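You operate a simulated robot arm through the tools that you are given. There is no shell and no other tool.

You run a simulated two-armed robot. Do the job below in one go: nothing can be reset, and whatever is moved stays where it is left.

## Task
Empty the rack's drip tray into the blue bucket and slide it home.
Fine: push the drain knob shut first and pull it open again at the end; spill nothing. Where these are worked on the way, their far stop is far enough and under half their travel is too little: drain knob.

It is judged by the outcome, as a careful person would: the job done as asked, and still so three seconds after it is handed in. It fails if anything else is knocked over, pushed out of place, dropped, spilled or broken.

## Robot
Two 7-joint arms with two-finger parallel grippers on one trunk, on a base that drives. Base frame: it is fixed to the floor where the robot stands at the start and does not move with it; the origin is under the middle of the robot, x ahead of it, y to its left, z up. Readings come in m, rad, newtons and seconds.
The left shoulder is at the start at [0.06, 0.143, 0.876], the right one opposite. With the tool pointing down near the work surface each hand reaches from about 0.32 to 0.74 m from the robot's upright axis, wherever it stands, measured 20 degrees to its own side. Places, roughly: blue bucket [0.5, 2.5, 0.5]; drain knob [0.9, 2, 0.8]; drip tray [0.75, 2.25, 0.75]; drying rack [0.9, 2.2, 0.6]. Payload 1.57 kg a hand.
The TCP of each hand is the grasp point between the finger pads, 0.03 m short of the fingertips. In the tool frame z runs along the fingers and y along their closing line. The gripper opens to 0.11 m. The fingers are 0.024 m wide and 0.012 m thick; the gripper's body (0.048 by 0.112 m) begins 0.078 m behind the TCP.
Orientation is told as [roll, pitch, yaw] about the base's x, y, z axes, in that order, counted from this pose: with the fingers straight down and closing along the base's y, the tool's x points along the base's -x, its y along +y and its z along -z.

## Interface
- The arms move only by the tool arm_command. It takes "left_series", "right_series" or both (then of equal length, played together; a hand with none holds still); each is a list of rows, each a list of 7 numbers: the shift along the tool's x, y, z in units of 20 mm (1.0 is 20 mm), then the turn, a rotation vector about the tool's x, y, z in units of 5 degrees (1.0 is 5 degrees), then the opening, from 0 (shut) to 1 (fully open). In form: [[tx, ty, tz, rx, ry, rz, gripper], ...]. A call has 1 to 20 rows; each row shifts and turns the commanded pose from where the row before left it, along the tool's axes as they then stand. A call with a number of a shift or a turn outside -1 to 1 is refused whole. A row lasts 0.2 s, in which the tool goes at most 0.05 m and 0.15 rad; a call with a longer step from one row to the next is refused whole, and so is a gripper value outside its range. A pose out of reach is approached as far as the arm can. The call stops where the force on the tool passes 70 N (or 10 N more than at its start, if that is more) or the arm is blocked; 0.2 s more then pass. The fingers move at their own pace (about 0.045 m/s each) and stop on an object; they squeeze with about 24 N. The grip force told is the motor's: it shows also when the fingers shut on nothing. Time passes only in rows, and 0.2 s behind the last, so rows that do not move let the fingers close. It gives the time, the measured TCP pose, the force on the tool (base axes), the opening and the grip force at its end, in the units of the frame above (readings bear some noise), with the torque about the TCP (base axes, N m) and any sound that the robot's microphone picked up.
- Cameras (640 x 400 px; columns grow to the right, rows downward): "scene" is now at [0.0584, 0.0103, 1.5063]; the picture's right is [0.12, -0.99, 0.00], its down [-0.58, -0.07, -0.81] and it looks along [0.81, 0.09, -0.58] (base axes); focal length 265 px, centre (320, 200). "left" rides on the left gripper at [0.07, -0.016, -0.141] in its tool frame; the picture's right is [0.23, 0.97, 0.00], its down [-0.86, 0.20, -0.48] and it looks along [-0.47, 0.11, 0.88] (tool axes); focal length 222 px, centre (320, 200). "right" rides on the right gripper at [0.07, 0.016, -0.141] in its tool frame; the picture's right is [-0.23, 0.97, 0.00], its down [-0.86, -0.20, -0.48] and it looks along [-0.47, -0.11, 0.88] (tool axes); focal length 222 px, centre (320, 200). There is no depth. A picture from a camera that has moved, and an enlarged one, comes with that camera's place and axes in the base frame and with its lens.
- get_image(camera): a new picture of that camera. No time passes.
- slide_trunk(by): slides the trunk up (or, below 0, down) by that many m; the arms and the scene camera ride with it, the base frame stays. It gives what a move gives, with no picture.
- steer(legs): drives the robot by 1 to 6 legs, each [ahead, left, turn to the left] in m, m and rad, along the robot's own axes; the way and the turn of a leg run together, so that a leg with both is an arc; at most 1.5 m and 3.142 rad a leg. The arms and the cameras ride along, it lands a little off, and it stops where it bumps. It gives what a move gives.
- turn_head(pan, tilt): turns the head with the scene camera to pan (to the left, within 1.501 rad either way) and tilt (down, from -0.506 to 1.204), counted from straight ahead of the robot. It gives what a move gives.
- close_up(camera, box): a new picture of the part [left, top, right, bottom] of that camera's present view, enlarged. No time passes.
- close_job(): hands the job in; it is judged then, once.

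Nothing tells you exact positions but the pictures and the camera data. Unless the task says otherwise, let go and move clear before handing in.

The tools are called as a command line: name --argument value ..., lists and objects as JSON in quotes. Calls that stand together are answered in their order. arm_command: Moves the arms, as the interface text tells. Its arguments: {"type":"object","properties":{"left_series":{"type":"array"},"right_series":{"type":"array"}},"required":[]} The other tools are called the same way: slide_trunk (by) slides the trunk up or down; steer (legs) drives the base; turn_head (pan, tilt) turns the head that bears the scene camera; get_image (camera) takes a picture; close_up (camera, box) takes an enlarged picture of a part of a camera's view; close_job () hands the job in.

At the start:

```text
time: 0.0
left_tcp_pos: [0.4212, 0.1874, 1.0022]
left_tool_rot: [0.001, -0.001, 0.0]
left_contact_force: [0.2, 0.1, 0.3]
left_torque: [-0.02, -0.01, -0.02]
left_width: 0.1097
left_grip_force: 0.1
right_tcp_pos: [0.5491, -0.2881, 0.9572]
right_tool_rot: [0.0, -0.001, 0.0]
right_contact_force: [-0.4, 0.4, 0.5]
right_torque: [-0.04, 0.01, 0.01]
right_width: 0.1103
right_grip_force: 0.0
trunk travel left (down, up): [-0.475, 0.115]
robot x, y, heading: [0.0003, -0.0014, 0.004]
head pan, tilt: [0.117, 0.62]
```

scene: 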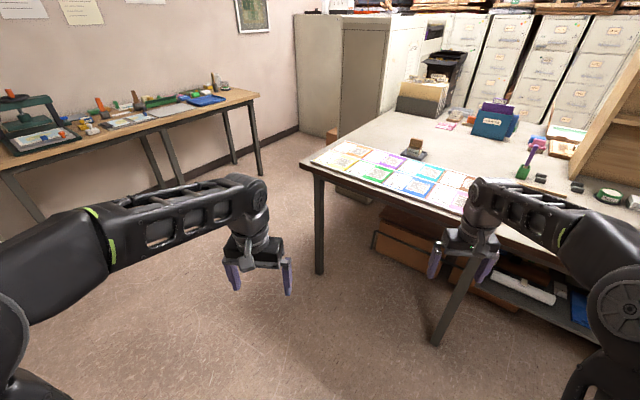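
right: 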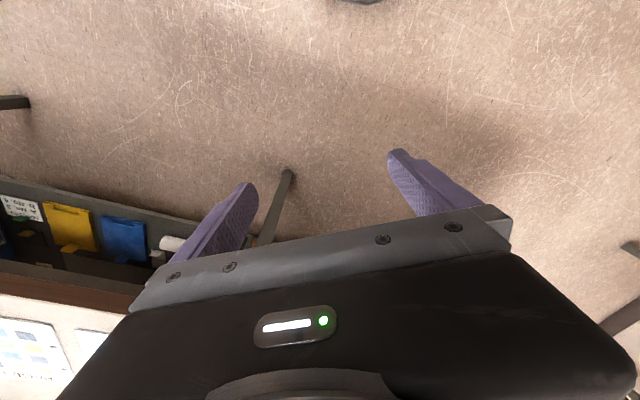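
left: 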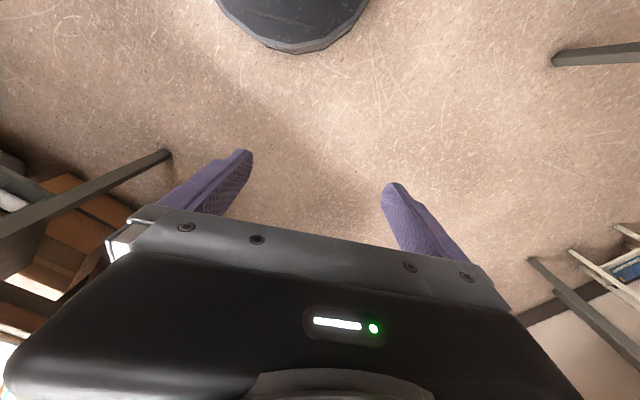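

I see a table ahead to the right and a bench along the wall at left; the rack should be to my left around [0.9, 2.2]. I'll turn the head left to look at it.

turn_head --pan 1.15 --tilt 0.35

get_image --camera "scene"

```text
time: 1.3
left_tcp_pos: [0.4225, 0.1876, 1.0025]
left_tool_rot: [-0.001, 0.001, 0.001]
left_contact_force: [-0.5, -1.0, -0.6]
left_torque: [0.03, -0.01, -0.06]
left_width: 0.11
left_grip_force: 0.1
right_tcp_pos: [0.5482, -0.288, 0.9568]
right_tool_rot: [0.0, -0.001, 0.0]
right_contact_force: [-0.3, 0.3, 1.8]
right_torque: [0.06, -0.01, 0.02]
right_width: 0.1099
right_grip_force: 0.1
trunk travel left (down, up): [-0.475, 0.115]
robot x, y, heading: [-0.0005, 0.0004, 0.003]
head pan, tilt: [1.15, 0.351]
```

```text
taken
camera scene: at [0.0092, 0.0851, 1.5307], right [0.91, -0.41, 0.0], down [-0.14, -0.31, -0.94], along [0.38, 0.86, -0.34], focal length 265 px, centre (320, 200)
```

scene: 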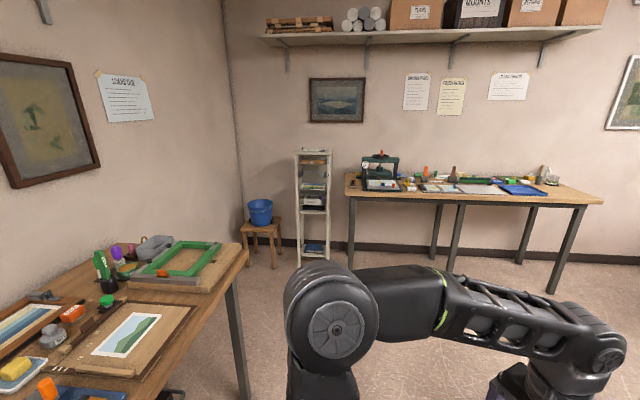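

I see the blue bucket on a stool and a narrow rack beside it against the wall. I'll zoom in on these.

close_up --camera "scene" --box '[230, 140, 390, 280]'

close_up --camera "scene" --box '[285, 140, 345, 200]'

```text
2.86 times, centred on (310, 210) of scene
camera zoom: at [0.0092, 0.0851, 1.5307], right [0.91, -0.41, 0.0], down [-0.14, -0.31, -0.94], along [0.38, 0.86, -0.34], focal length 756 px, centre (349, 171)
```

zoom: 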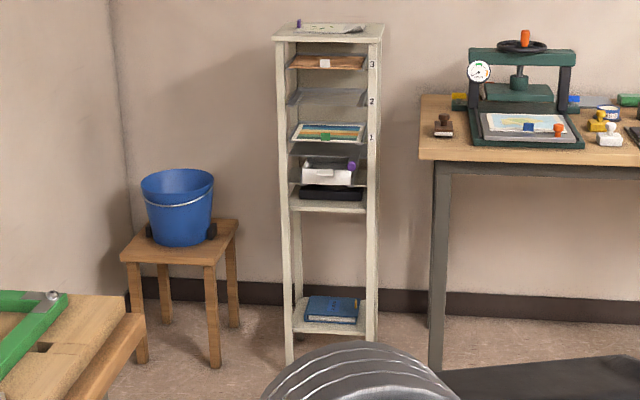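

```text
6.67 times, centred on (315, 170) of scene
camera zoom: at [0.0092, 0.0851, 1.5307], right [0.91, -0.41, 0.0], down [-0.14, -0.31, -0.94], along [0.38, 0.86, -0.34], focal length 1765 px, centre (353, 400)
```

zoom: 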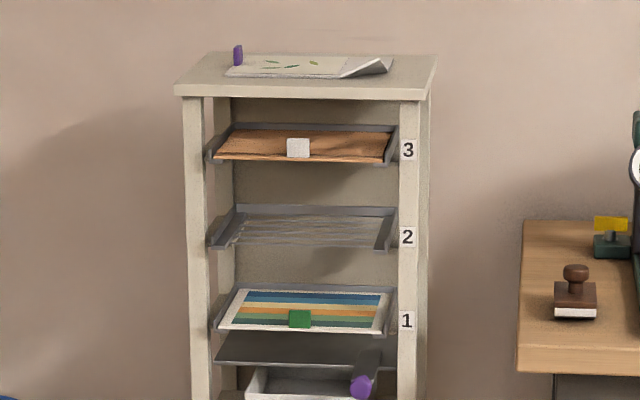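

The rack has numbered shelves, a purple knob at a spout, and a white tray below. I'll drive ahead, turn left to face it, and take a closer look.

steer --legs '[[0.6, 0, 0], [0, 0, 1.567], [0.95, 0, 0]]'

turn_head --pan 0.0 --tilt 0.5

get_image --camera "scene"

```text
time: 13.0
left_tcp_pos: [0.4018, 1.3486, 1.0022]
left_tool_rot: [0.0, 0.0, 1.585]
left_contact_force: [-0.5, -0.1, 0.5]
left_torque: [0.01, -0.02, -0.01]
left_width: 0.1098
left_grip_force: 0.0
right_tcp_pos: [0.875, 1.4821, 0.9555]
right_tool_rot: [-0.001, 0.0, 1.586]
right_contact_force: [-0.5, 0.3, -0.2]
right_torque: [-0.02, 0.02, -0.01]
right_width: 0.11
right_grip_force: 0.1
trunk travel left (down, up): [-0.475, 0.115]
robot x, y, heading: [0.5928, 0.9298, 1.582]
head pan, tilt: [1.15, 0.351]
```

```text
time: 14.3
left_tcp_pos: [0.4011, 1.3488, 1.0023]
left_tool_rot: [0.001, 0.0, 1.584]
left_contact_force: [-0.3, 0.5, 0.1]
left_torque: [-0.02, 0.02, -0.03]
left_width: 0.1099
left_grip_force: 0.0
right_tcp_pos: [0.8754, 1.4812, 0.9566]
right_tool_rot: [0.0, -0.001, 1.584]
right_contact_force: [-0.1, 0.5, -1.1]
right_torque: [-0.04, -0.02, 0.03]
right_width: 0.1099
right_grip_force: 0.1
trunk travel left (down, up): [-0.475, 0.115]
robot x, y, heading: [0.5938, 0.9324, 1.586]
head pan, tilt: [0.0, 0.499]
```

```text
taken
camera scene: at [0.5942, 0.9909, 1.5171], right [1.0, 0.01, 0.0], down [0.01, -0.48, -0.88], along [-0.01, 0.88, -0.48], focal length 265 px, centre (320, 200)
```

scene: 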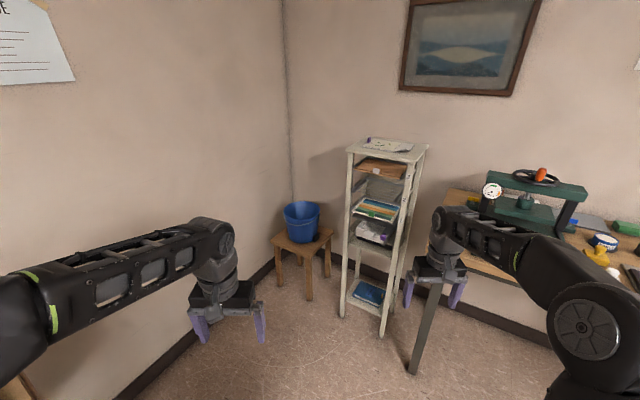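

close_up --camera "scene" --box '[330, 130, 440, 250]'

close_up --camera "scene" --box '[345, 190, 415, 255]'

close_up --camera "scene" --box '[260, 180, 440, 350]'

```text
3.33 times, centred on (385, 190) of scene
camera zoom: at [0.5942, 0.9909, 1.5171], right [1.0, 0.01, 0.0], down [0.01, -0.48, -0.88], along [-0.01, 0.88, -0.48], focal length 883 px, centre (103, 233)
```

zoom: 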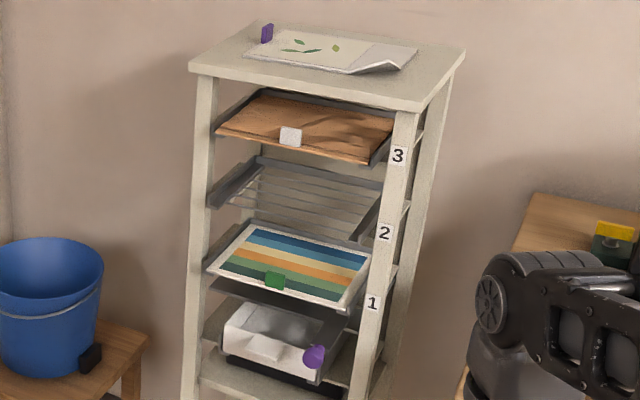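

```text
6.15 times, centred on (380, 222) of scene
camera zoom: at [0.5942, 0.9909, 1.5171], right [1.0, 0.01, 0.0], down [0.01, -0.48, -0.88], along [-0.01, 0.88, -0.48], focal length 1629 px, centre (-49, 62)
```

zoom: 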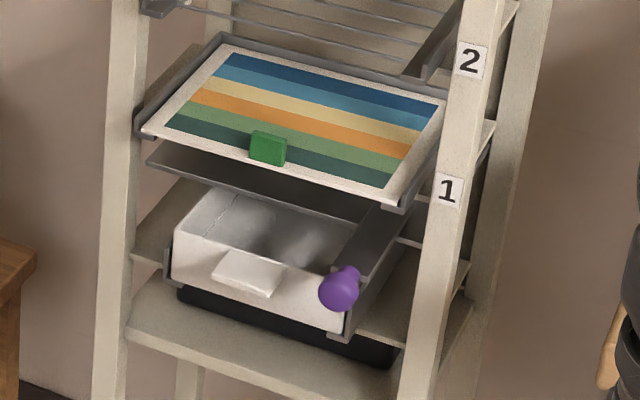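

```text
2.35 times, centred on (350, 265) of scene
camera zoom: at [0.5942, 0.9909, 1.5171], right [1.0, 0.01, 0.0], down [0.01, -0.48, -0.88], along [-0.01, 0.88, -0.48], focal length 623 px, centre (249, 47)
```

zoom: 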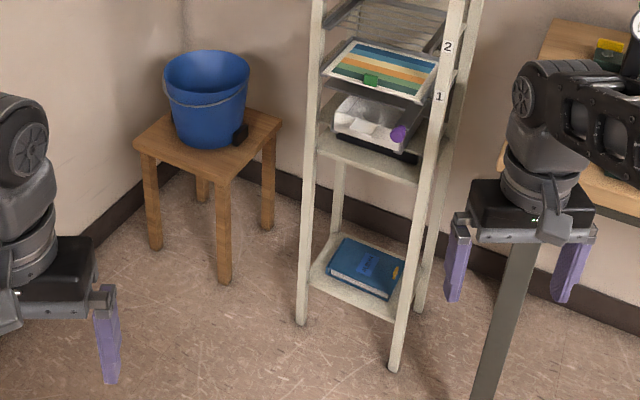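

The rack stands turned about 29° (its front facing back toward me and a little left), the white drip tray with its handle tab sits in the lower rail and the purple knob is at its right. I'll check the bench on my left before driving nearer.

turn_head --pan 0.9 --tilt 0.8

get_image --camera "scene"

turn_head --pan -0.3 --tilt 0.7

get_image --camera "scene"

```text
time: 15.6
left_tcp_pos: [0.4008, 1.3491, 1.002]
left_tool_rot: [-0.001, -0.001, 1.586]
left_contact_force: [-0.4, 0.4, -0.2]
left_torque: [0.0, 0.02, 0.03]
left_width: 0.1098
left_grip_force: 0.1
right_tcp_pos: [0.8749, 1.4815, 0.9556]
right_tool_rot: [0.001, 0.0, 1.583]
right_contact_force: [0.0, -0.4, 0.0]
right_torque: [0.06, 0.0, -0.01]
right_width: 0.1101
right_grip_force: 0.0
trunk travel left (down, up): [-0.475, 0.115]
robot x, y, heading: [0.5945, 0.9311, 1.581]
head pan, tilt: [0.901, 0.799]
```

```text
taken
camera scene: at [0.5317, 0.9492, 1.4911], right [0.61, 0.79, 0.0], down [0.57, -0.44, -0.7], along [-0.55, 0.43, -0.72], focal length 265 px, centre (320, 200)
```

scene: 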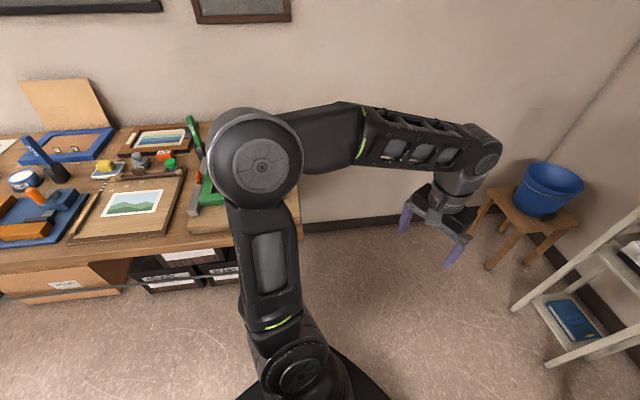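

```text
time: 16.9
left_tcp_pos: [0.4008, 1.3491, 1.0016]
left_tool_rot: [0.0, 0.0, 1.586]
left_contact_force: [0.2, 0.3, 0.4]
left_torque: [-0.01, 0.0, -0.01]
left_width: 0.11
left_grip_force: 0.0
right_tcp_pos: [0.8763, 1.4816, 0.9556]
right_tool_rot: [0.002, -0.001, 1.584]
right_contact_force: [-0.2, -0.4, -0.2]
right_torque: [0.04, 0.01, 0.01]
right_width: 0.1098
right_grip_force: 0.0
trunk travel left (down, up): [-0.475, 0.115]
robot x, y, heading: [0.59, 0.9292, 1.589]
head pan, tilt: [-0.3, 0.7]
```

```text
taken
camera scene: at [0.6195, 0.9814, 1.4994], right [0.96, -0.28, 0.0], down [-0.18, -0.62, -0.76], along [0.22, 0.73, -0.64], focal length 265 px, centre (320, 200)
```

scene: 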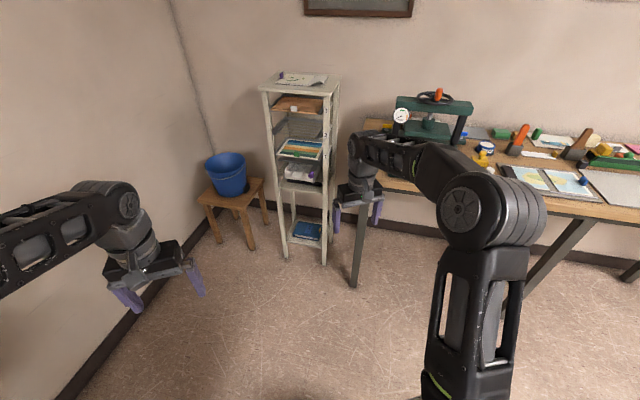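

The bench on the left ends around y≈1.2, the press bench begins near x≈1.05 right of the rack. I'll go a bit nearer and turn to face the rack squarely.

steer --legs '[[0.32, 0.1, 0], [0, 0, -0.52]]'

turn_head --pan 0.0 --tilt 0.7

get_image --camera "scene"

```text
time: 20.6
left_tcp_pos: [0.528, 1.6981, 1.0035]
left_tool_rot: [0.0, 0.001, 1.072]
left_contact_force: [0.0, -0.3, 0.1]
left_torque: [-0.02, -0.02, 0.01]
left_width: 0.1101
left_grip_force: 0.0
right_tcp_pos: [1.0051, 1.5818, 0.9568]
right_tool_rot: [0.001, -0.001, 1.071]
right_contact_force: [1.0, -0.4, -0.6]
right_torque: [-0.02, 0.01, 0.05]
right_width: 0.11
right_grip_force: 0.1
trunk travel left (down, up): [-0.475, 0.115]
robot x, y, heading: [0.49, 1.2377, 1.07]
head pan, tilt: [-0.3, 0.7]
```

```text
time: 21.4
left_tcp_pos: [0.5275, 1.6972, 1.002]
left_tool_rot: [-0.001, 0.0, 1.071]
left_contact_force: [0.6, 0.5, -1.0]
left_torque: [0.02, -0.03, -0.05]
left_width: 0.1102
left_grip_force: 0.0
right_tcp_pos: [1.0052, 1.5805, 0.956]
right_tool_rot: [0.0, -0.001, 1.073]
right_contact_force: [-0.1, 0.4, 1.1]
right_torque: [-0.02, 0.0, 0.01]
right_width: 0.1098
right_grip_force: 0.1
trunk travel left (down, up): [-0.475, 0.115]
robot x, y, heading: [0.488, 1.236, 1.071]
head pan, tilt: [0.0, 0.7]
```

```text
taken
camera scene: at [0.5172, 1.2865, 1.4994], right [0.88, -0.48, 0.0], down [-0.31, -0.57, -0.76], along [0.37, 0.67, -0.64], focal length 265 px, centre (320, 200)
```

scene: 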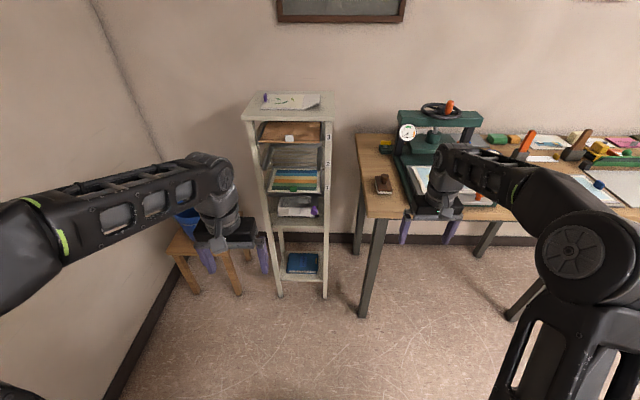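

close_up --camera "scene" --box '[240, 160, 350, 240]'

close_up --camera "scene" --box '[265, 185, 335, 225]'

close_up --camera "scene" --box '[225, 80, 355, 310]'

```text
5.00 times, centred on (295, 200) of scene
camera zoom: at [0.5172, 1.2865, 1.4994], right [0.88, -0.48, 0.0], down [-0.31, -0.57, -0.76], along [0.37, 0.67, -0.64], focal length 1324 px, centre (445, 200)
```

zoom: 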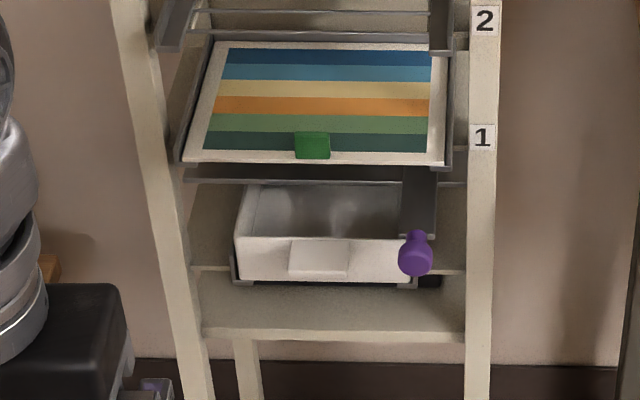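

```text
9.14 times, centred on (300, 205) of scene
camera zoom: at [0.5172, 1.2865, 1.4994], right [0.88, -0.48, 0.0], down [-0.31, -0.57, -0.76], along [0.37, 0.67, -0.64], focal length 2421 px, centre (503, 154)
```

zoom: 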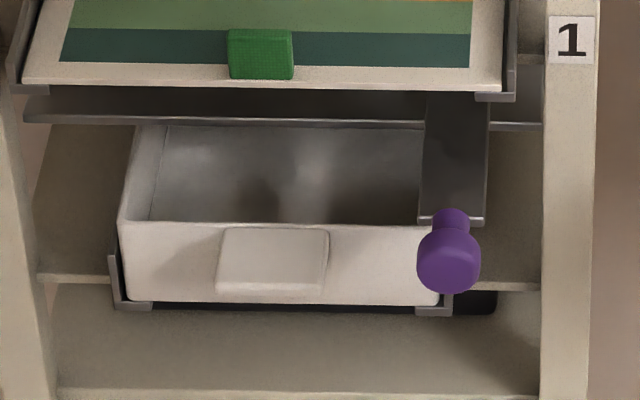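

```text
1.74 times, centred on (290, 195) of scene
camera zoom: at [0.5172, 1.2865, 1.4994], right [0.88, -0.48, 0.0], down [-0.31, -0.57, -0.76], along [0.37, 0.67, -0.64], focal length 460 px, centre (372, 209)
```

zoom: 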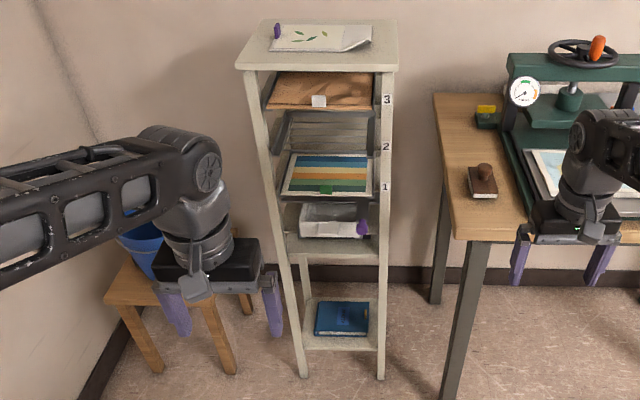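

The tray's front edge I take to be near (0.77–0.90, 2.15–2.08, 0.71) and the knob near (0.865, 1.97, 0.80); rack faces along about 60°. I'll shift ahead-left to stand in front of the rack with the left hand able to reach both tray and bucket.

steer --legs '[[0.16, 0.2, -0.02]]'

get_image --camera "scene"

get_image --camera "left"

get_image --camera "right"

```text
time: 23.2
left_tcp_pos: [0.4419, 1.9309, 1.002]
left_tool_rot: [0.0, 0.0, 1.054]
left_contact_force: [-0.5, -0.3, -0.3]
left_torque: [-0.03, -0.01, 0.02]
left_width: 0.1099
left_grip_force: 0.1
right_tcp_pos: [0.9197, 1.8057, 0.9559]
right_tool_rot: [0.001, 0.001, 1.052]
right_contact_force: [0.2, 0.3, -0.6]
right_torque: [0.01, 0.02, 0.01]
right_width: 0.1099
right_grip_force: 0.1
trunk travel left (down, up): [-0.475, 0.115]
robot x, y, heading: [0.394, 1.4713, 1.053]
head pan, tilt: [0.0, 0.7]
```

```text
taken
camera scene: at [0.4245, 1.521, 1.4993], right [0.87, -0.49, 0.0], down [-0.32, -0.56, -0.76], along [0.38, 0.66, -0.64], focal length 265 px, centre (320, 200)
```

scene: 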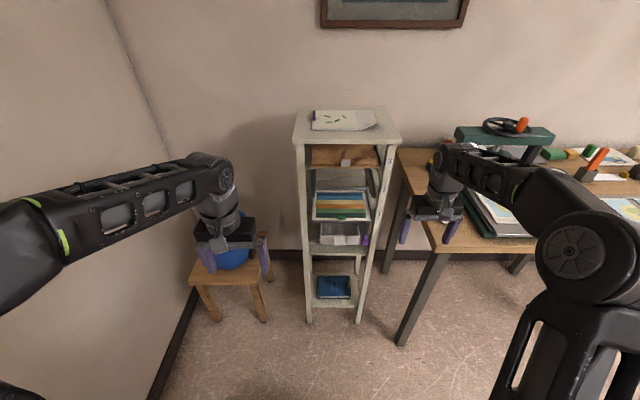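

```text
taken
camera left: at [0.4216, 1.863, 1.1427], right [-0.96, 0.28, 0.0], down [0.25, 0.84, 0.48], along [0.14, 0.46, -0.88], focal length 222 px, centre (320, 200)
```

left: 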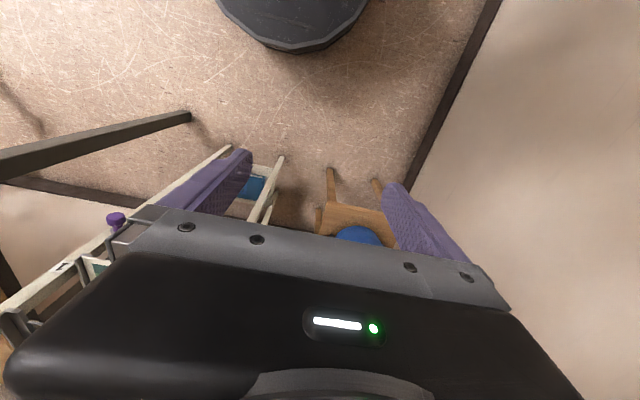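

```text
taken
camera right: at [0.8707, 1.7535, 1.0976], right [-0.73, 0.68, 0.0], down [0.6, 0.64, 0.48], along [0.33, 0.35, -0.88], focal length 222 px, centre (320, 200)
```

right: 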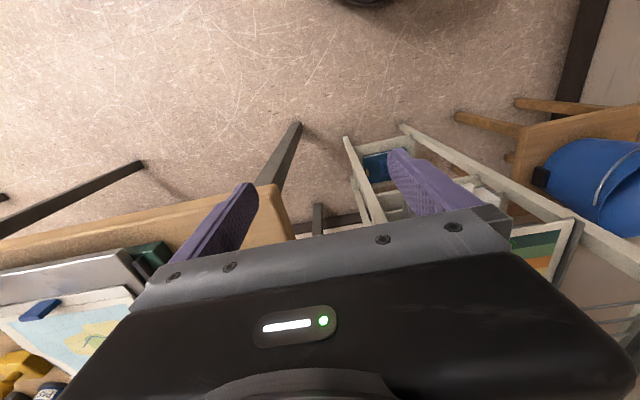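

close_up --camera "scene" --box '[300, 190, 385, 250]'

close_up --camera "scene" --box '[170, 200, 400, 330]'

```text
6.67 times, centred on (342, 220) of scene
camera zoom: at [0.4245, 1.521, 1.4993], right [0.87, -0.49, 0.0], down [-0.32, -0.56, -0.76], along [0.38, 0.66, -0.64], focal length 1765 px, centre (170, 67)
```

zoom: 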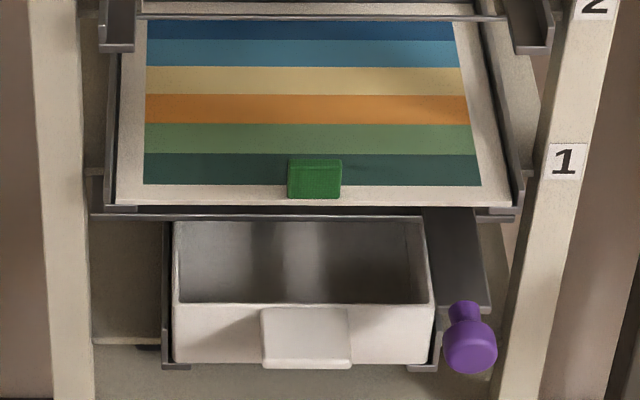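

```text
2.78 times, centred on (285, 265) of scene
camera zoom: at [0.4245, 1.521, 1.4993], right [0.87, -0.49, 0.0], down [-0.32, -0.56, -0.76], along [0.38, 0.66, -0.64], focal length 737 px, centre (417, 19)
```

zoom: 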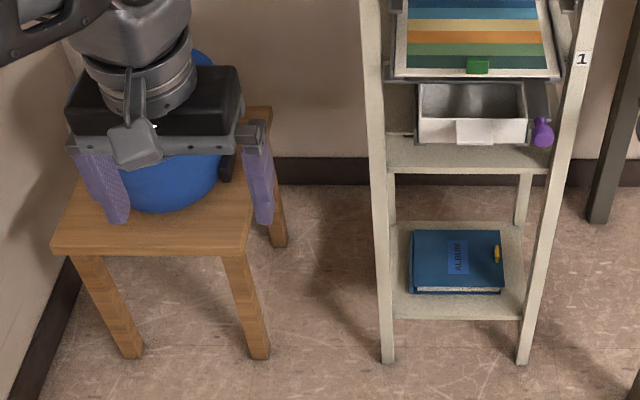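

close_up --camera "scene" --box '[318, 218, 378, 250]'

turn_head --pan 0.0 --tilt 0.85

slide_trunk --by -0.3

turn_head --pan -0.1 --tilt 0.5

get_image --camera "scene"

```text
10.67 times, centred on (348, 234) of scene
camera zoom: at [0.4245, 1.521, 1.4993], right [0.87, -0.49, 0.0], down [-0.32, -0.56, -0.76], along [0.38, 0.66, -0.64], focal length 2824 px, centre (21, -163)
```

zoom: 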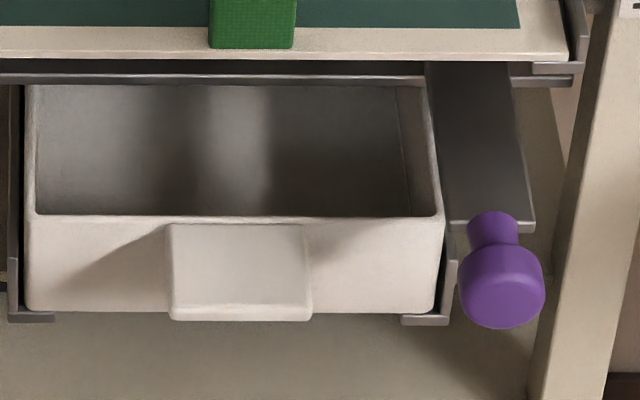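

```text
time: 23.9
left_tcp_pos: [0.443, 1.9305, 1.0029]
left_tool_rot: [0.0, -0.001, 1.054]
left_contact_force: [0.3, 0.6, -0.3]
left_torque: [0.02, 0.02, -0.01]
left_width: 0.1099
left_grip_force: 0.1
right_tcp_pos: [0.9185, 1.8042, 0.9553]
right_tool_rot: [0.0, 0.001, 1.053]
right_contact_force: [0.9, 0.0, 0.1]
right_torque: [0.01, 0.02, 0.0]
right_width: 0.11
right_grip_force: 0.1
trunk travel left (down, up): [-0.475, 0.115]
robot x, y, heading: [0.3981, 1.4738, 1.053]
head pan, tilt: [0.0, 0.85]
```

```text
time: 26.9
left_tcp_pos: [0.4419, 1.9317, 0.7032]
left_tool_rot: [0.0, -0.001, 1.051]
left_contact_force: [0.4, 0.5, -0.1]
left_torque: [0.0, -0.01, 0.03]
left_width: 0.1098
left_grip_force: 0.1
right_tcp_pos: [0.9189, 1.8048, 0.6567]
right_tool_rot: [-0.001, -0.001, 1.052]
right_contact_force: [-0.1, 0.0, -0.2]
right_torque: [0.0, 0.03, -0.03]
right_width: 0.11
right_grip_force: 0.0
trunk travel left (down, up): [-0.175, 0.415]
robot x, y, heading: [0.3998, 1.47, 1.054]
head pan, tilt: [0.0, 0.85]
```

```text
time: 27.7
left_tcp_pos: [0.4426, 1.9313, 0.7026]
left_tool_rot: [0.001, 0.0, 1.053]
left_contact_force: [0.4, -0.1, 0.1]
left_torque: [-0.02, -0.02, -0.06]
left_width: 0.11
left_grip_force: 0.0
right_tcp_pos: [0.9188, 1.8056, 0.6557]
right_tool_rot: [0.0, 0.001, 1.055]
right_contact_force: [0.0, 0.0, -0.1]
right_torque: [0.03, -0.02, 0.05]
right_width: 0.11
right_grip_force: 0.0
trunk travel left (down, up): [-0.175, 0.415]
robot x, y, heading: [0.3936, 1.4686, 1.055]
head pan, tilt: [-0.099, 0.499]
```

```text
taken
camera scene: at [0.4354, 1.5203, 1.217], right [0.82, -0.58, 0.0], down [-0.28, -0.39, -0.88], along [0.51, 0.72, -0.48], focal length 265 px, centre (320, 200)
```

scene: 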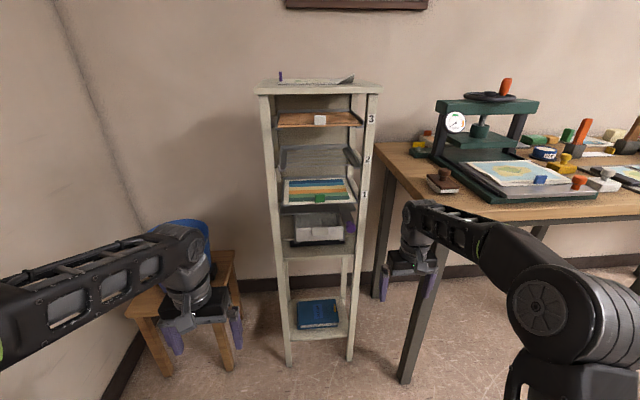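

close_up --camera "scene" --box '[270, 170, 375, 265]'

close_up --camera "scene" --box '[285, 200, 360, 250]'

```text
4.21 times, centred on (322, 218) of scene
camera zoom: at [0.4354, 1.5203, 1.217], right [0.82, -0.58, 0.0], down [-0.28, -0.39, -0.88], along [0.51, 0.72, -0.48], focal length 1115 px, centre (310, 126)
```

zoom: 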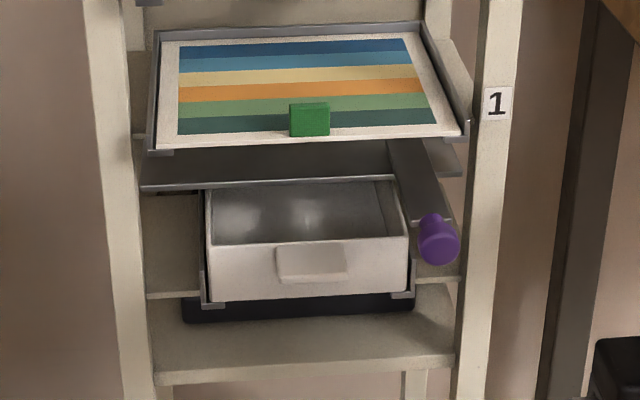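

```text
8.00 times, centred on (322, 225) of scene
camera zoom: at [0.4354, 1.5203, 1.217], right [0.82, -0.58, 0.0], down [-0.28, -0.39, -0.88], along [0.51, 0.72, -0.48], focal length 2118 px, centre (300, 0)
```

zoom: 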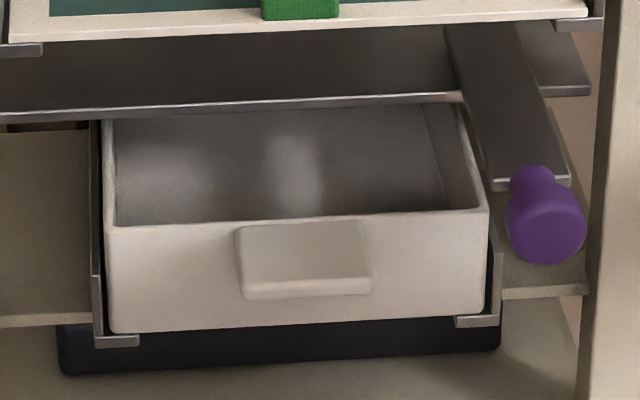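

The tray holds a shiny grey liquid about halfway up; the knob's slide sticks out ~9 cm to the right above it. I'll raise the trunk by 0.2 and turn the right hand to point forward, ready to push the knob.

slide_trunk --by 0.2

arm_command --right_series '[[0, 0, 0, 0, -1, 0, 1], [0, 0, 0, 0, -1, 0, 1], [0, 0, 0, 0, -1, 0, 1], [0, 0, 0, 0, -1, 0, 0.5], [0, 0, 0, 0, -1, 0, 0], [0, 0, 0, 0, -1, 0, 0], [0, 0, 0, 0, -1, 0, 0], [0, 0, 0, 0, -1, 0, 0], [0, 0, 0, 0, -1, 0, 0], [0, 0, 0, 0, -1, 0, 0]]'

get_image --camera "scene"

```text
time: 29.9
left_tcp_pos: [0.4418, 1.9314, 0.9034]
left_tool_rot: [0.0, 0.0, 1.052]
left_contact_force: [0.9, 0.4, -0.2]
left_torque: [0.0, -0.01, 0.03]
left_width: 0.11
left_grip_force: 0.2
right_tcp_pos: [0.9187, 1.8053, 0.8566]
right_tool_rot: [-0.001, 0.0, 1.053]
right_contact_force: [-0.3, -0.5, -0.6]
right_torque: [0.0, 0.0, -0.01]
right_width: 0.1099
right_grip_force: 0.1
trunk travel left (down, up): [-0.375, 0.215]
robot x, y, heading: [0.3953, 1.4711, 1.053]
head pan, tilt: [-0.099, 0.499]
```

```text
time: 32.1
left_tcp_pos: [0.4418, 1.9311, 0.9029]
left_tool_rot: [0.0, 0.0, 1.055]
left_contact_force: [0.7, 0.5, -0.8]
left_torque: [0.0, 0.0, 0.01]
left_width: 0.11
left_grip_force: 0.1
right_tcp_pos: [0.9217, 1.8041, 0.8552]
right_tool_rot: [-0.011, -0.827, 1.052]
right_contact_force: [-0.1, 0.1, 1.3]
right_torque: [0.01, -0.03, 0.02]
right_width: 0.0
right_grip_force: 16.3
right hand out of reach, approached as far as the arm can: row 10
trunk travel left (down, up): [-0.375, 0.215]
robot x, y, heading: [0.395, 1.4761, 1.053]
head pan, tilt: [-0.099, 0.499]
```

```text
taken
camera scene: at [0.4354, 1.5202, 1.4171], right [0.82, -0.58, 0.0], down [-0.28, -0.39, -0.88], along [0.51, 0.72, -0.48], focal length 265 px, centre (320, 200)
```

scene: 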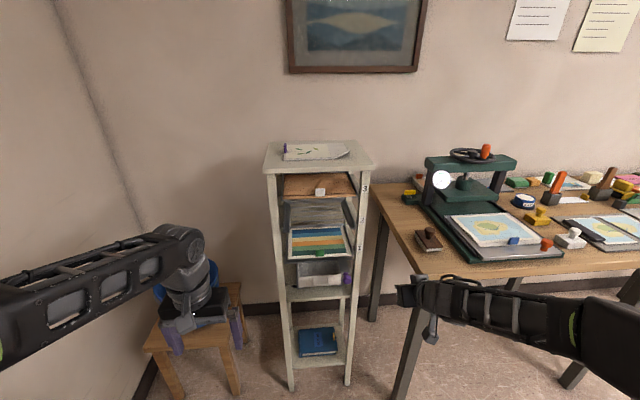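

The right hand pointed forward-down as far as it could at that spot because the wrist is too near the shoulder. I'll move it forward (staying right of the knob) and finish the turn to horizontal.

arm_command --right_series '[[-0.64, 0, 0.77, 0, 0, 0, 0], [-0.64, 0, 0.77, 0, 0, 0, 0], [-0.64, 0, 0.77, 0, 0, 0, 0], [0, 0, 0, 0, -1, 0, 0], [0, 0, 0, 0, -1, 0, 0], [0, 0, 0, 0, -1, 0, 0], [0, 0, 0, 0, -1, 0, 0], [0, 0, 0, 0, -1, 0, 0], [0, 0, 0, 0, -1, 0, 0], [0, 0, 0, 0, -1, 0, 0], [0, 0, 0, 0, -1, 0, 0]]'

get_image --camera "scene"

```text
time: 34.5
left_tcp_pos: [0.443, 1.9306, 0.902]
left_tool_rot: [0.001, 0.0, 1.05]
left_contact_force: [0.8, -0.6, 0.3]
left_torque: [0.03, -0.04, 0.0]
left_width: 0.1101
left_grip_force: 0.0
right_tcp_pos: [0.9602, 1.8416, 0.8549]
right_tool_rot: [-0.141, -1.508, 1.208]
right_contact_force: [-0.9, 0.0, 0.4]
right_torque: [-0.02, 0.02, 0.0]
right_width: 0.0
right_grip_force: 21.2
right hand out of reach, approached as far as the arm can: row 1, 4, 5, 11
trunk travel left (down, up): [-0.375, 0.215]
robot x, y, heading: [0.3962, 1.4693, 1.051]
head pan, tilt: [-0.099, 0.499]
```

```text
taken
camera scene: at [0.4352, 1.5204, 1.4172], right [0.82, -0.58, 0.0], down [-0.28, -0.39, -0.88], along [0.51, 0.72, -0.48], focal length 265 px, centre (320, 200)
```

scene: 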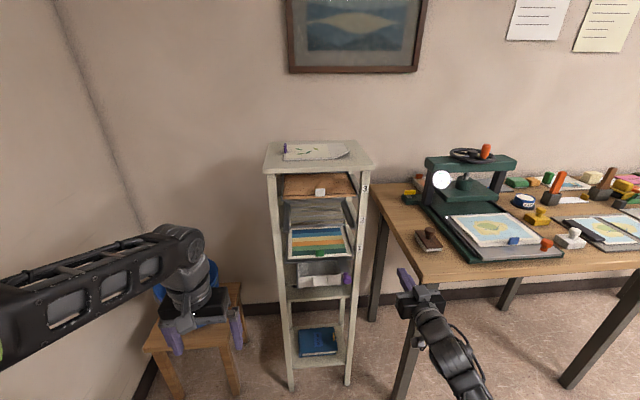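

The right hand is now nearly horizontal. I'll back the base off 0.1 m and shift right 0.12 m so both hands have comfortable forward-pointing reach to knob and tray, and keep clear of the left bench.

steer --legs '[[-0.1, -0.12, 0]]'

turn_head --pan 0.0 --tilt 0.6

get_image --camera "scene"

close_up --camera "scene" --box '[240, 160, 360, 240]'

```text
time: 35.6
left_tcp_pos: [0.4649, 1.8612, 0.9024]
left_tool_rot: [0.001, 0.001, 1.059]
left_contact_force: [0.6, 0.7, -0.2]
left_torque: [-0.02, 0.0, -0.01]
left_width: 0.1101
left_grip_force: 0.1
right_tcp_pos: [0.9668, 1.7864, 0.8548]
right_tool_rot: [0.054, -1.515, 1.06]
right_contact_force: [-0.3, 0.6, 0.0]
right_torque: [0.01, -0.08, 0.01]
right_width: 0.0
right_grip_force: 21.4
trunk travel left (down, up): [-0.375, 0.215]
robot x, y, heading: [0.4224, 1.3985, 1.056]
head pan, tilt: [-0.099, 0.499]
stopped in leg 1: the force on the tool passed its limit at 89 N (the readings are from after the stop); the commanded pose is now the measured one
```

```text
time: 36.2
left_tcp_pos: [0.4663, 1.861, 0.9028]
left_tool_rot: [0.001, 0.0, 1.056]
left_contact_force: [0.8, 0.0, 0.5]
left_torque: [0.0, 0.03, -0.05]
left_width: 0.11
left_grip_force: 0.1
right_tcp_pos: [0.9674, 1.785, 0.8555]
right_tool_rot: [0.061, -1.515, 1.056]
right_contact_force: [-0.4, 1.1, 0.8]
right_torque: [-0.03, -0.05, 0.03]
right_width: 0.0
right_grip_force: 21.0
trunk travel left (down, up): [-0.375, 0.215]
robot x, y, heading: [0.424, 1.4024, 1.061]
head pan, tilt: [0.0, 0.6]
```

```text
taken
camera scene: at [0.4521, 1.4527, 1.408], right [0.87, -0.49, 0.0], down [-0.28, -0.49, -0.83], along [0.4, 0.72, -0.56], focal length 265 px, centre (320, 200)
```

scene: 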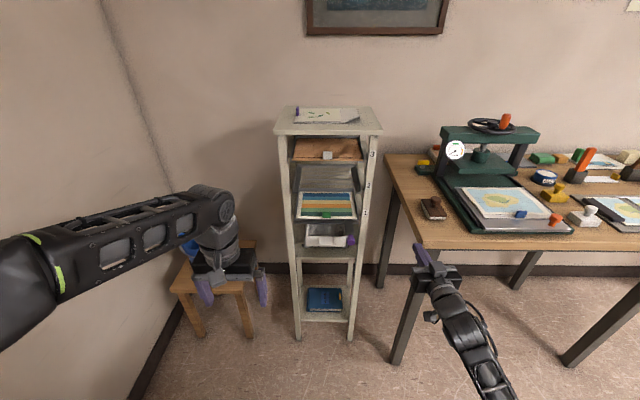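

```text
5.00 times, centred on (300, 200) of scene
camera zoom: at [0.4521, 1.4527, 1.408], right [0.87, -0.49, 0.0], down [-0.28, -0.49, -0.83], along [0.4, 0.72, -0.56], focal length 1324 px, centre (420, 200)
```

zoom: 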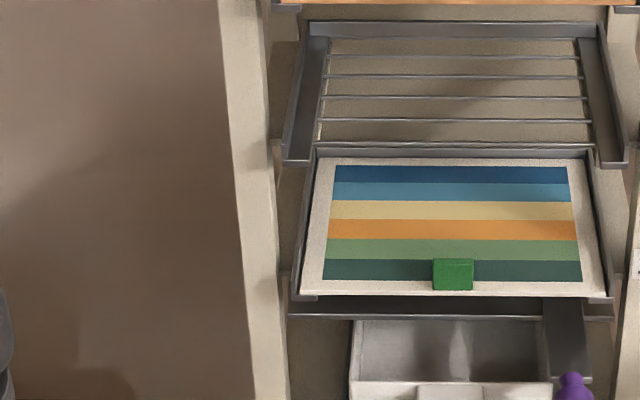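

The drive stopped early with a force on a tool, so I must see what touched. I'll look to the right at the arm and bench.

turn_head --pan -0.7 --tilt 0.8

get_image --camera "scene"

get_image --camera "right"

```text
time: 37.3
left_tcp_pos: [0.4662, 1.8604, 0.9021]
left_tool_rot: [0.001, -0.001, 1.057]
left_contact_force: [0.1, 0.2, -0.9]
left_torque: [0.04, -0.03, 0.01]
left_width: 0.1101
left_grip_force: 0.0
right_tcp_pos: [0.9663, 1.7855, 0.856]
right_tool_rot: [0.06, -1.515, 1.056]
right_contact_force: [-2.7, 1.3, 0.8]
right_torque: [-0.02, -0.02, 0.04]
right_width: 0.0
right_grip_force: 22.1
trunk travel left (down, up): [-0.375, 0.215]
robot x, y, heading: [0.4219, 1.4015, 1.057]
head pan, tilt: [-0.7, 0.799]
```

```text
taken
camera scene: at [0.4843, 1.404, 1.3911], right [0.35, -0.94, 0.0], down [-0.67, -0.25, -0.7], along [0.65, 0.25, -0.72], focal length 265 px, centre (320, 200)
```

scene: 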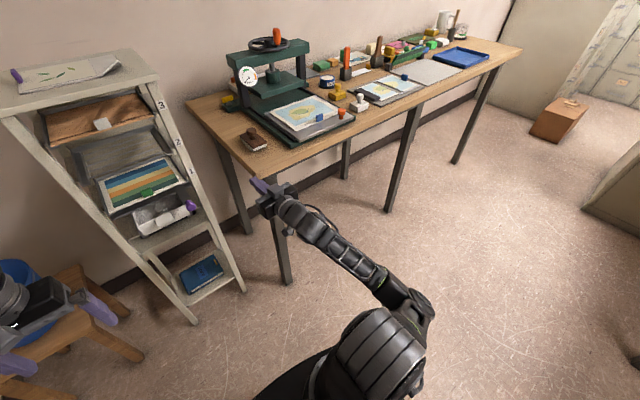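

```text
taken
camera right: at [0.8888, 1.6626, 0.7939], right [-0.87, 0.44, 0.23], down [-0.01, -0.48, 0.88], along [0.5, 0.76, 0.42], focal length 222 px, centre (320, 200)
```

right: 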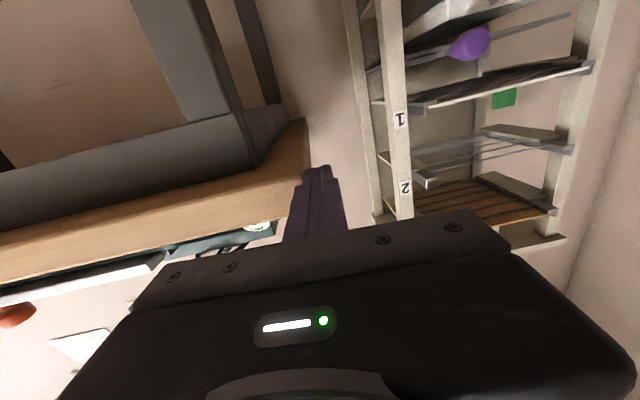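

Nothing was touched; it looks like the right arm snapped between configurations while riding. I'll bring the right hand in a little toward the front of its shoulder, then finish the shift.

arm_command --right_series '[[0, 0.5, 0, 0, 0, 0, 0], [0, 0.5, 0, 0, 0, 0, 0], [0, 0.5, 0, 0, 0, 0, 0], [0, 0.5, 0, 0, 0, 0, 0], [0, 0.5, 0, 0, 0, 0, 0], [0, 0.5, 0, 0, 0, 0, 0]]'

steer --legs '[[-0.05, -0.05, 0]]'

turn_head --pan 0.0 --tilt 0.65

get_image --camera "scene"

close_up --camera "scene" --box '[270, 170, 380, 250]'

```text
time: 38.7
left_tcp_pos: [0.465, 1.8605, 0.9021]
left_tool_rot: [-0.001, 0.0, 1.059]
left_contact_force: [-0.4, 0.5, 0.1]
left_torque: [0.0, -0.03, -0.01]
left_width: 0.11
left_grip_force: 0.1
right_tcp_pos: [0.9436, 1.791, 0.8803]
right_tool_rot: [0.063, -1.512, 1.057]
right_contact_force: [-0.1, -0.1, 0.4]
right_torque: [0.01, 0.0, 0.01]
right_width: 0.0001
right_grip_force: 20.9
right hand out of reach, approached as far as the arm can: row 2, 3, 4, 5, 6
trunk travel left (down, up): [-0.375, 0.215]
robot x, y, heading: [0.4232, 1.4028, 1.054]
head pan, tilt: [-0.7, 0.799]
```

```text
time: 39.7
left_tcp_pos: [0.4837, 1.7913, 0.9025]
left_tool_rot: [0.001, -0.001, 1.06]
left_contact_force: [-0.9, -0.3, 1.0]
left_torque: [0.01, 0.0, 0.02]
left_width: 0.11
left_grip_force: 0.0
right_tcp_pos: [0.9612, 1.7233, 0.8798]
right_tool_rot: [0.069, -1.511, 1.055]
right_contact_force: [0.2, -0.4, 0.7]
right_torque: [0.0, 0.03, -0.02]
right_width: 0.0001
right_grip_force: 21.9
trunk travel left (down, up): [-0.375, 0.215]
robot x, y, heading: [0.4388, 1.3359, 1.059]
head pan, tilt: [-0.7, 0.799]
```

```text
time: 40.8
left_tcp_pos: [0.484, 1.7939, 0.9023]
left_tool_rot: [0.0, 0.001, 1.059]
left_contact_force: [-0.5, -0.4, -0.4]
left_torque: [0.05, -0.02, 0.01]
left_width: 0.1099
left_grip_force: 0.0
right_tcp_pos: [0.9611, 1.7233, 0.8803]
right_tool_rot: [0.061, -1.512, 1.061]
right_contact_force: [-0.1, 0.1, 0.1]
right_torque: [0.0, 0.0, -0.01]
right_width: 0.0001
right_grip_force: 21.3
trunk travel left (down, up): [-0.375, 0.215]
robot x, y, heading: [0.4392, 1.3317, 1.059]
head pan, tilt: [0.0, 0.649]
```

```text
taken
camera scene: at [0.4698, 1.3825, 1.4037], right [0.87, -0.49, 0.0], down [-0.3, -0.53, -0.8], along [0.39, 0.69, -0.6], focal length 265 px, centre (320, 200)
```

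scene: 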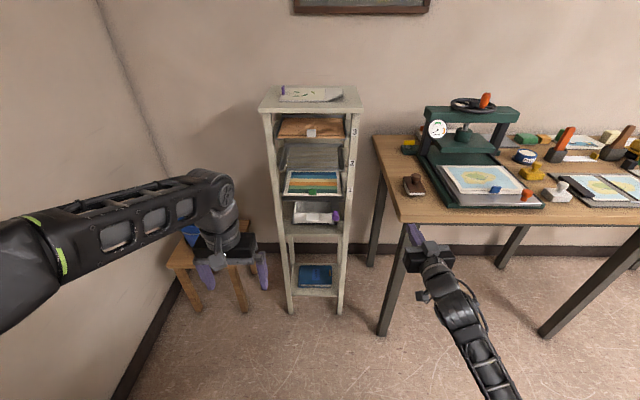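

```text
5.00 times, centred on (325, 210) of scene
camera zoom: at [0.4698, 1.3825, 1.4037], right [0.87, -0.49, 0.0], down [-0.3, -0.53, -0.8], along [0.39, 0.69, -0.6], focal length 1324 px, centre (295, 150)
```

zoom: 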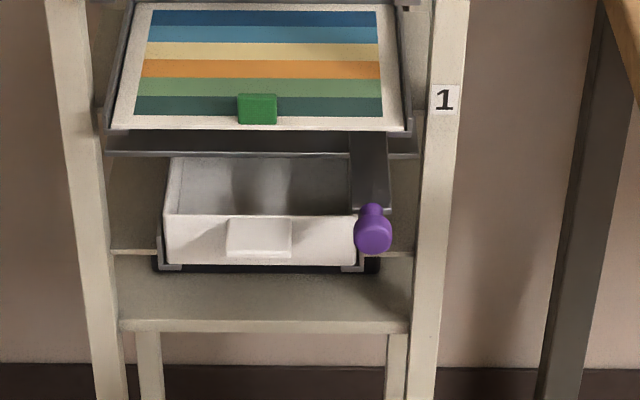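

close_up --camera "scene" --box '[290, 195, 350, 230]'

close_up --camera "scene" --box '[255, 80, 375, 155]'

```text
10.67 times, centred on (320, 212) of scene
camera zoom: at [0.4698, 1.3825, 1.4037], right [0.87, -0.49, 0.0], down [-0.3, -0.53, -0.8], along [0.39, 0.69, -0.6], focal length 2824 px, centre (320, 67)
```

zoom: 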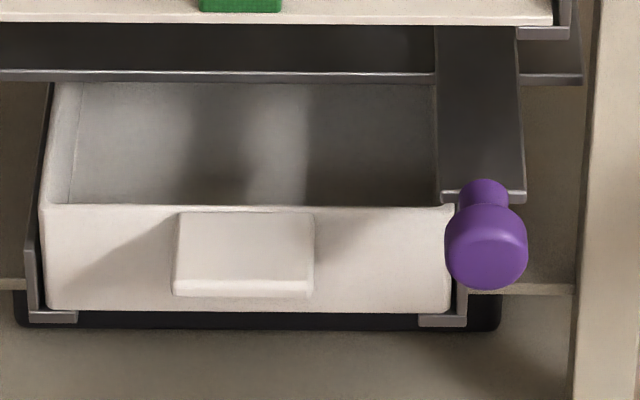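

```text
5.33 times, centred on (315, 118) of scene
camera zoom: at [0.4698, 1.3825, 1.4037], right [0.87, -0.49, 0.0], down [-0.3, -0.53, -0.8], along [0.39, 0.69, -0.6], focal length 1412 px, centre (347, 640)
```

zoom: 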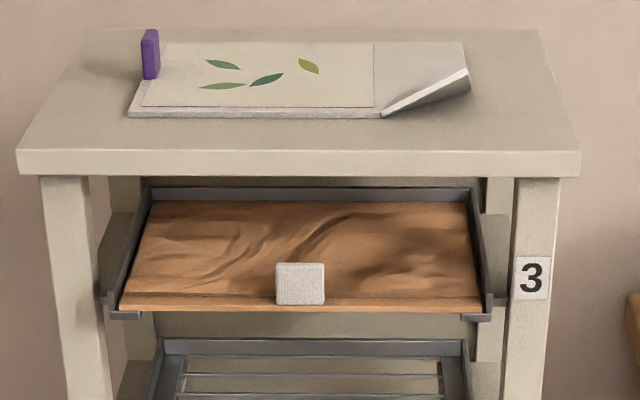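

Tray and knob positions are consistent; the knob now sits about 0.76 m ahead, 0.055 m right, z≈0.80. I'll extend the right hand ahead, then left in front of the knob.

arm_command --right_series '[[0.2, 0, 0.8, 0.36, 0, 0, 0], [0.2, 0, 0.8, 0.36, 0, 0, 0], [0.2, 0, 0.8, 0, 0, 0, 0], [0.4, 0.8, 0, 0, 0, 0, 0], [0.4, 0.8, 0, 0, 0, 0, 0], [0.4, 0.8, 0, 0, 0, 0, 0], [0.4, 0.8, 0, 0, 0, 0, 0], [0.4, 0.8, 0, 0, 0, 0, 0]]'

get_image --camera "scene"

```text
time: 42.6
left_tcp_pos: [0.4837, 1.7927, 0.9026]
left_tool_rot: [0.0, 0.001, 1.06]
left_contact_force: [-0.5, 0.2, -0.2]
left_torque: [0.01, 0.0, -0.02]
left_width: 0.1099
left_grip_force: 0.1
right_tcp_pos: [1.0034, 1.7464, 0.8867]
right_tool_rot: [0.01, -1.504, 1.059]
right_contact_force: [0.0, -0.3, 0.6]
right_torque: [0.03, -0.02, -0.01]
right_width: 0.0
right_grip_force: 21.3
right hand out of reach, approached as far as the arm can: row 1, 2, 3, 4, 5, 6, 7, 8
trunk travel left (down, up): [-0.375, 0.215]
robot x, y, heading: [0.4411, 1.3343, 1.056]
head pan, tilt: [0.0, 0.649]
```

```text
taken
camera scene: at [0.4697, 1.3825, 1.4037], right [0.87, -0.49, 0.0], down [-0.3, -0.53, -0.8], along [0.39, 0.69, -0.6], focal length 265 px, centre (320, 200)
```

scene: 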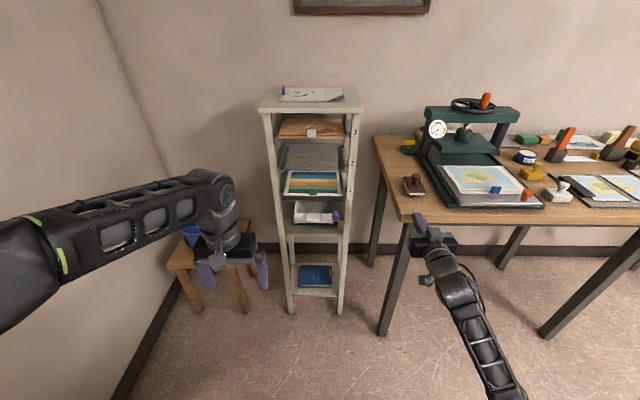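

The right arm is stuck in a bad branch. I'll turn it back toward pointing down to recover, then retry the turn from farther out.

arm_command --right_series '[[0, 0, 0, 0, 1, 0, 0], [0, 0, 0, 0, 1, 0, 0], [0, 0, 0, 0, 1, 0, 0], [0, 0, 0, 0, 1, 0, 0], [0, 0, 0, 0, 1, 0, 0], [0, 0, 0, 0, 1, 0, 0], [0, 0, 0, 0, 1, 0, 0], [0, 0, 0, 0, 1, 0, 0], [0, 0, 0, 0, 1, 0, 0], [0, 0, 0, 0, 1, 0, 0]]'

get_image --camera "scene"

```text
time: 44.8
left_tcp_pos: [0.4841, 1.792, 0.9038]
left_tool_rot: [-0.001, 0.001, 1.058]
left_contact_force: [-0.3, 0.0, 0.9]
left_torque: [0.01, -0.02, -0.01]
left_width: 0.1101
left_grip_force: 0.0
right_tcp_pos: [1.0023, 1.744, 0.8882]
right_tool_rot: [-0.001, -0.637, 1.058]
right_contact_force: [0.7, 0.3, 0.8]
right_torque: [0.03, 0.01, -0.02]
right_width: 0.0002
right_grip_force: 21.3
trunk travel left (down, up): [-0.375, 0.215]
robot x, y, heading: [0.4445, 1.3362, 1.056]
head pan, tilt: [0.0, 0.649]
```

```text
taken
camera scene: at [0.4696, 1.3827, 1.4037], right [0.87, -0.49, 0.0], down [-0.3, -0.53, -0.8], along [0.39, 0.69, -0.6], focal length 265 px, centre (320, 200)
```

scene: 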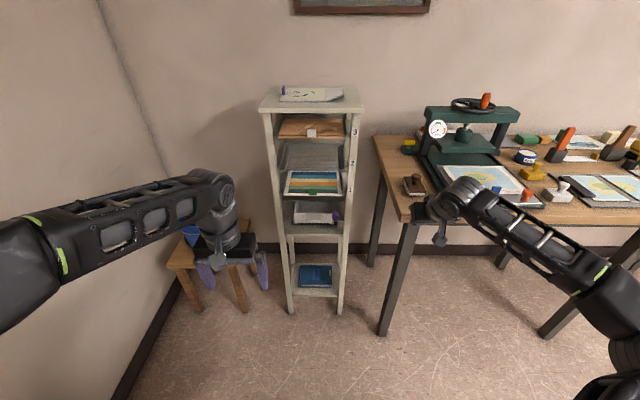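

arm_command --right_series '[[0, 1, 0, 0, 0, 0, 0], [0, 1, 0, 0, 0, 0, 0], [0, 1, 0, 0, 0, 0, 0], [0, 1, 0, 0, 0, 0, 0], [0, 1, 0, 0, 0, 0, 0], [0, 1, 0, 0, 0, 0, 0], [-0.8, 0.5, 0.6, 0, 0, 0, 0], [-0.8, 0, 0.6, 0, 0, 0, 0]]'

get_image --camera "scene"

```text
time: 46.6
left_tcp_pos: [0.4835, 1.7928, 0.9017]
left_tool_rot: [0.0, 0.0, 1.061]
left_contact_force: [0.2, 0.5, 0.5]
left_torque: [-0.02, -0.01, 0.03]
left_width: 0.11
left_grip_force: 0.1
right_tcp_pos: [0.9098, 1.8427, 0.8851]
right_tool_rot: [-0.001, -0.64, 1.06]
right_contact_force: [0.5, -0.1, -0.6]
right_torque: [0.0, -0.03, 0.03]
right_width: 0.0001
right_grip_force: 20.7
trunk travel left (down, up): [-0.375, 0.215]
robot x, y, heading: [0.4458, 1.3337, 1.053]
head pan, tilt: [0.0, 0.649]
```

```text
taken
camera scene: at [0.4698, 1.3828, 1.4037], right [0.87, -0.49, 0.0], down [-0.3, -0.53, -0.8], along [0.39, 0.69, -0.6], focal length 265 px, centre (320, 200)
```

scene: 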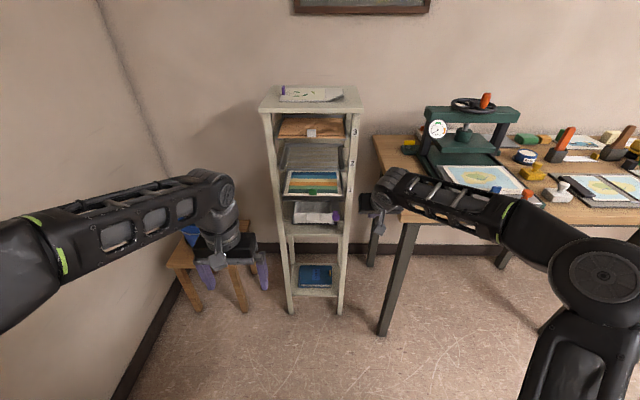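

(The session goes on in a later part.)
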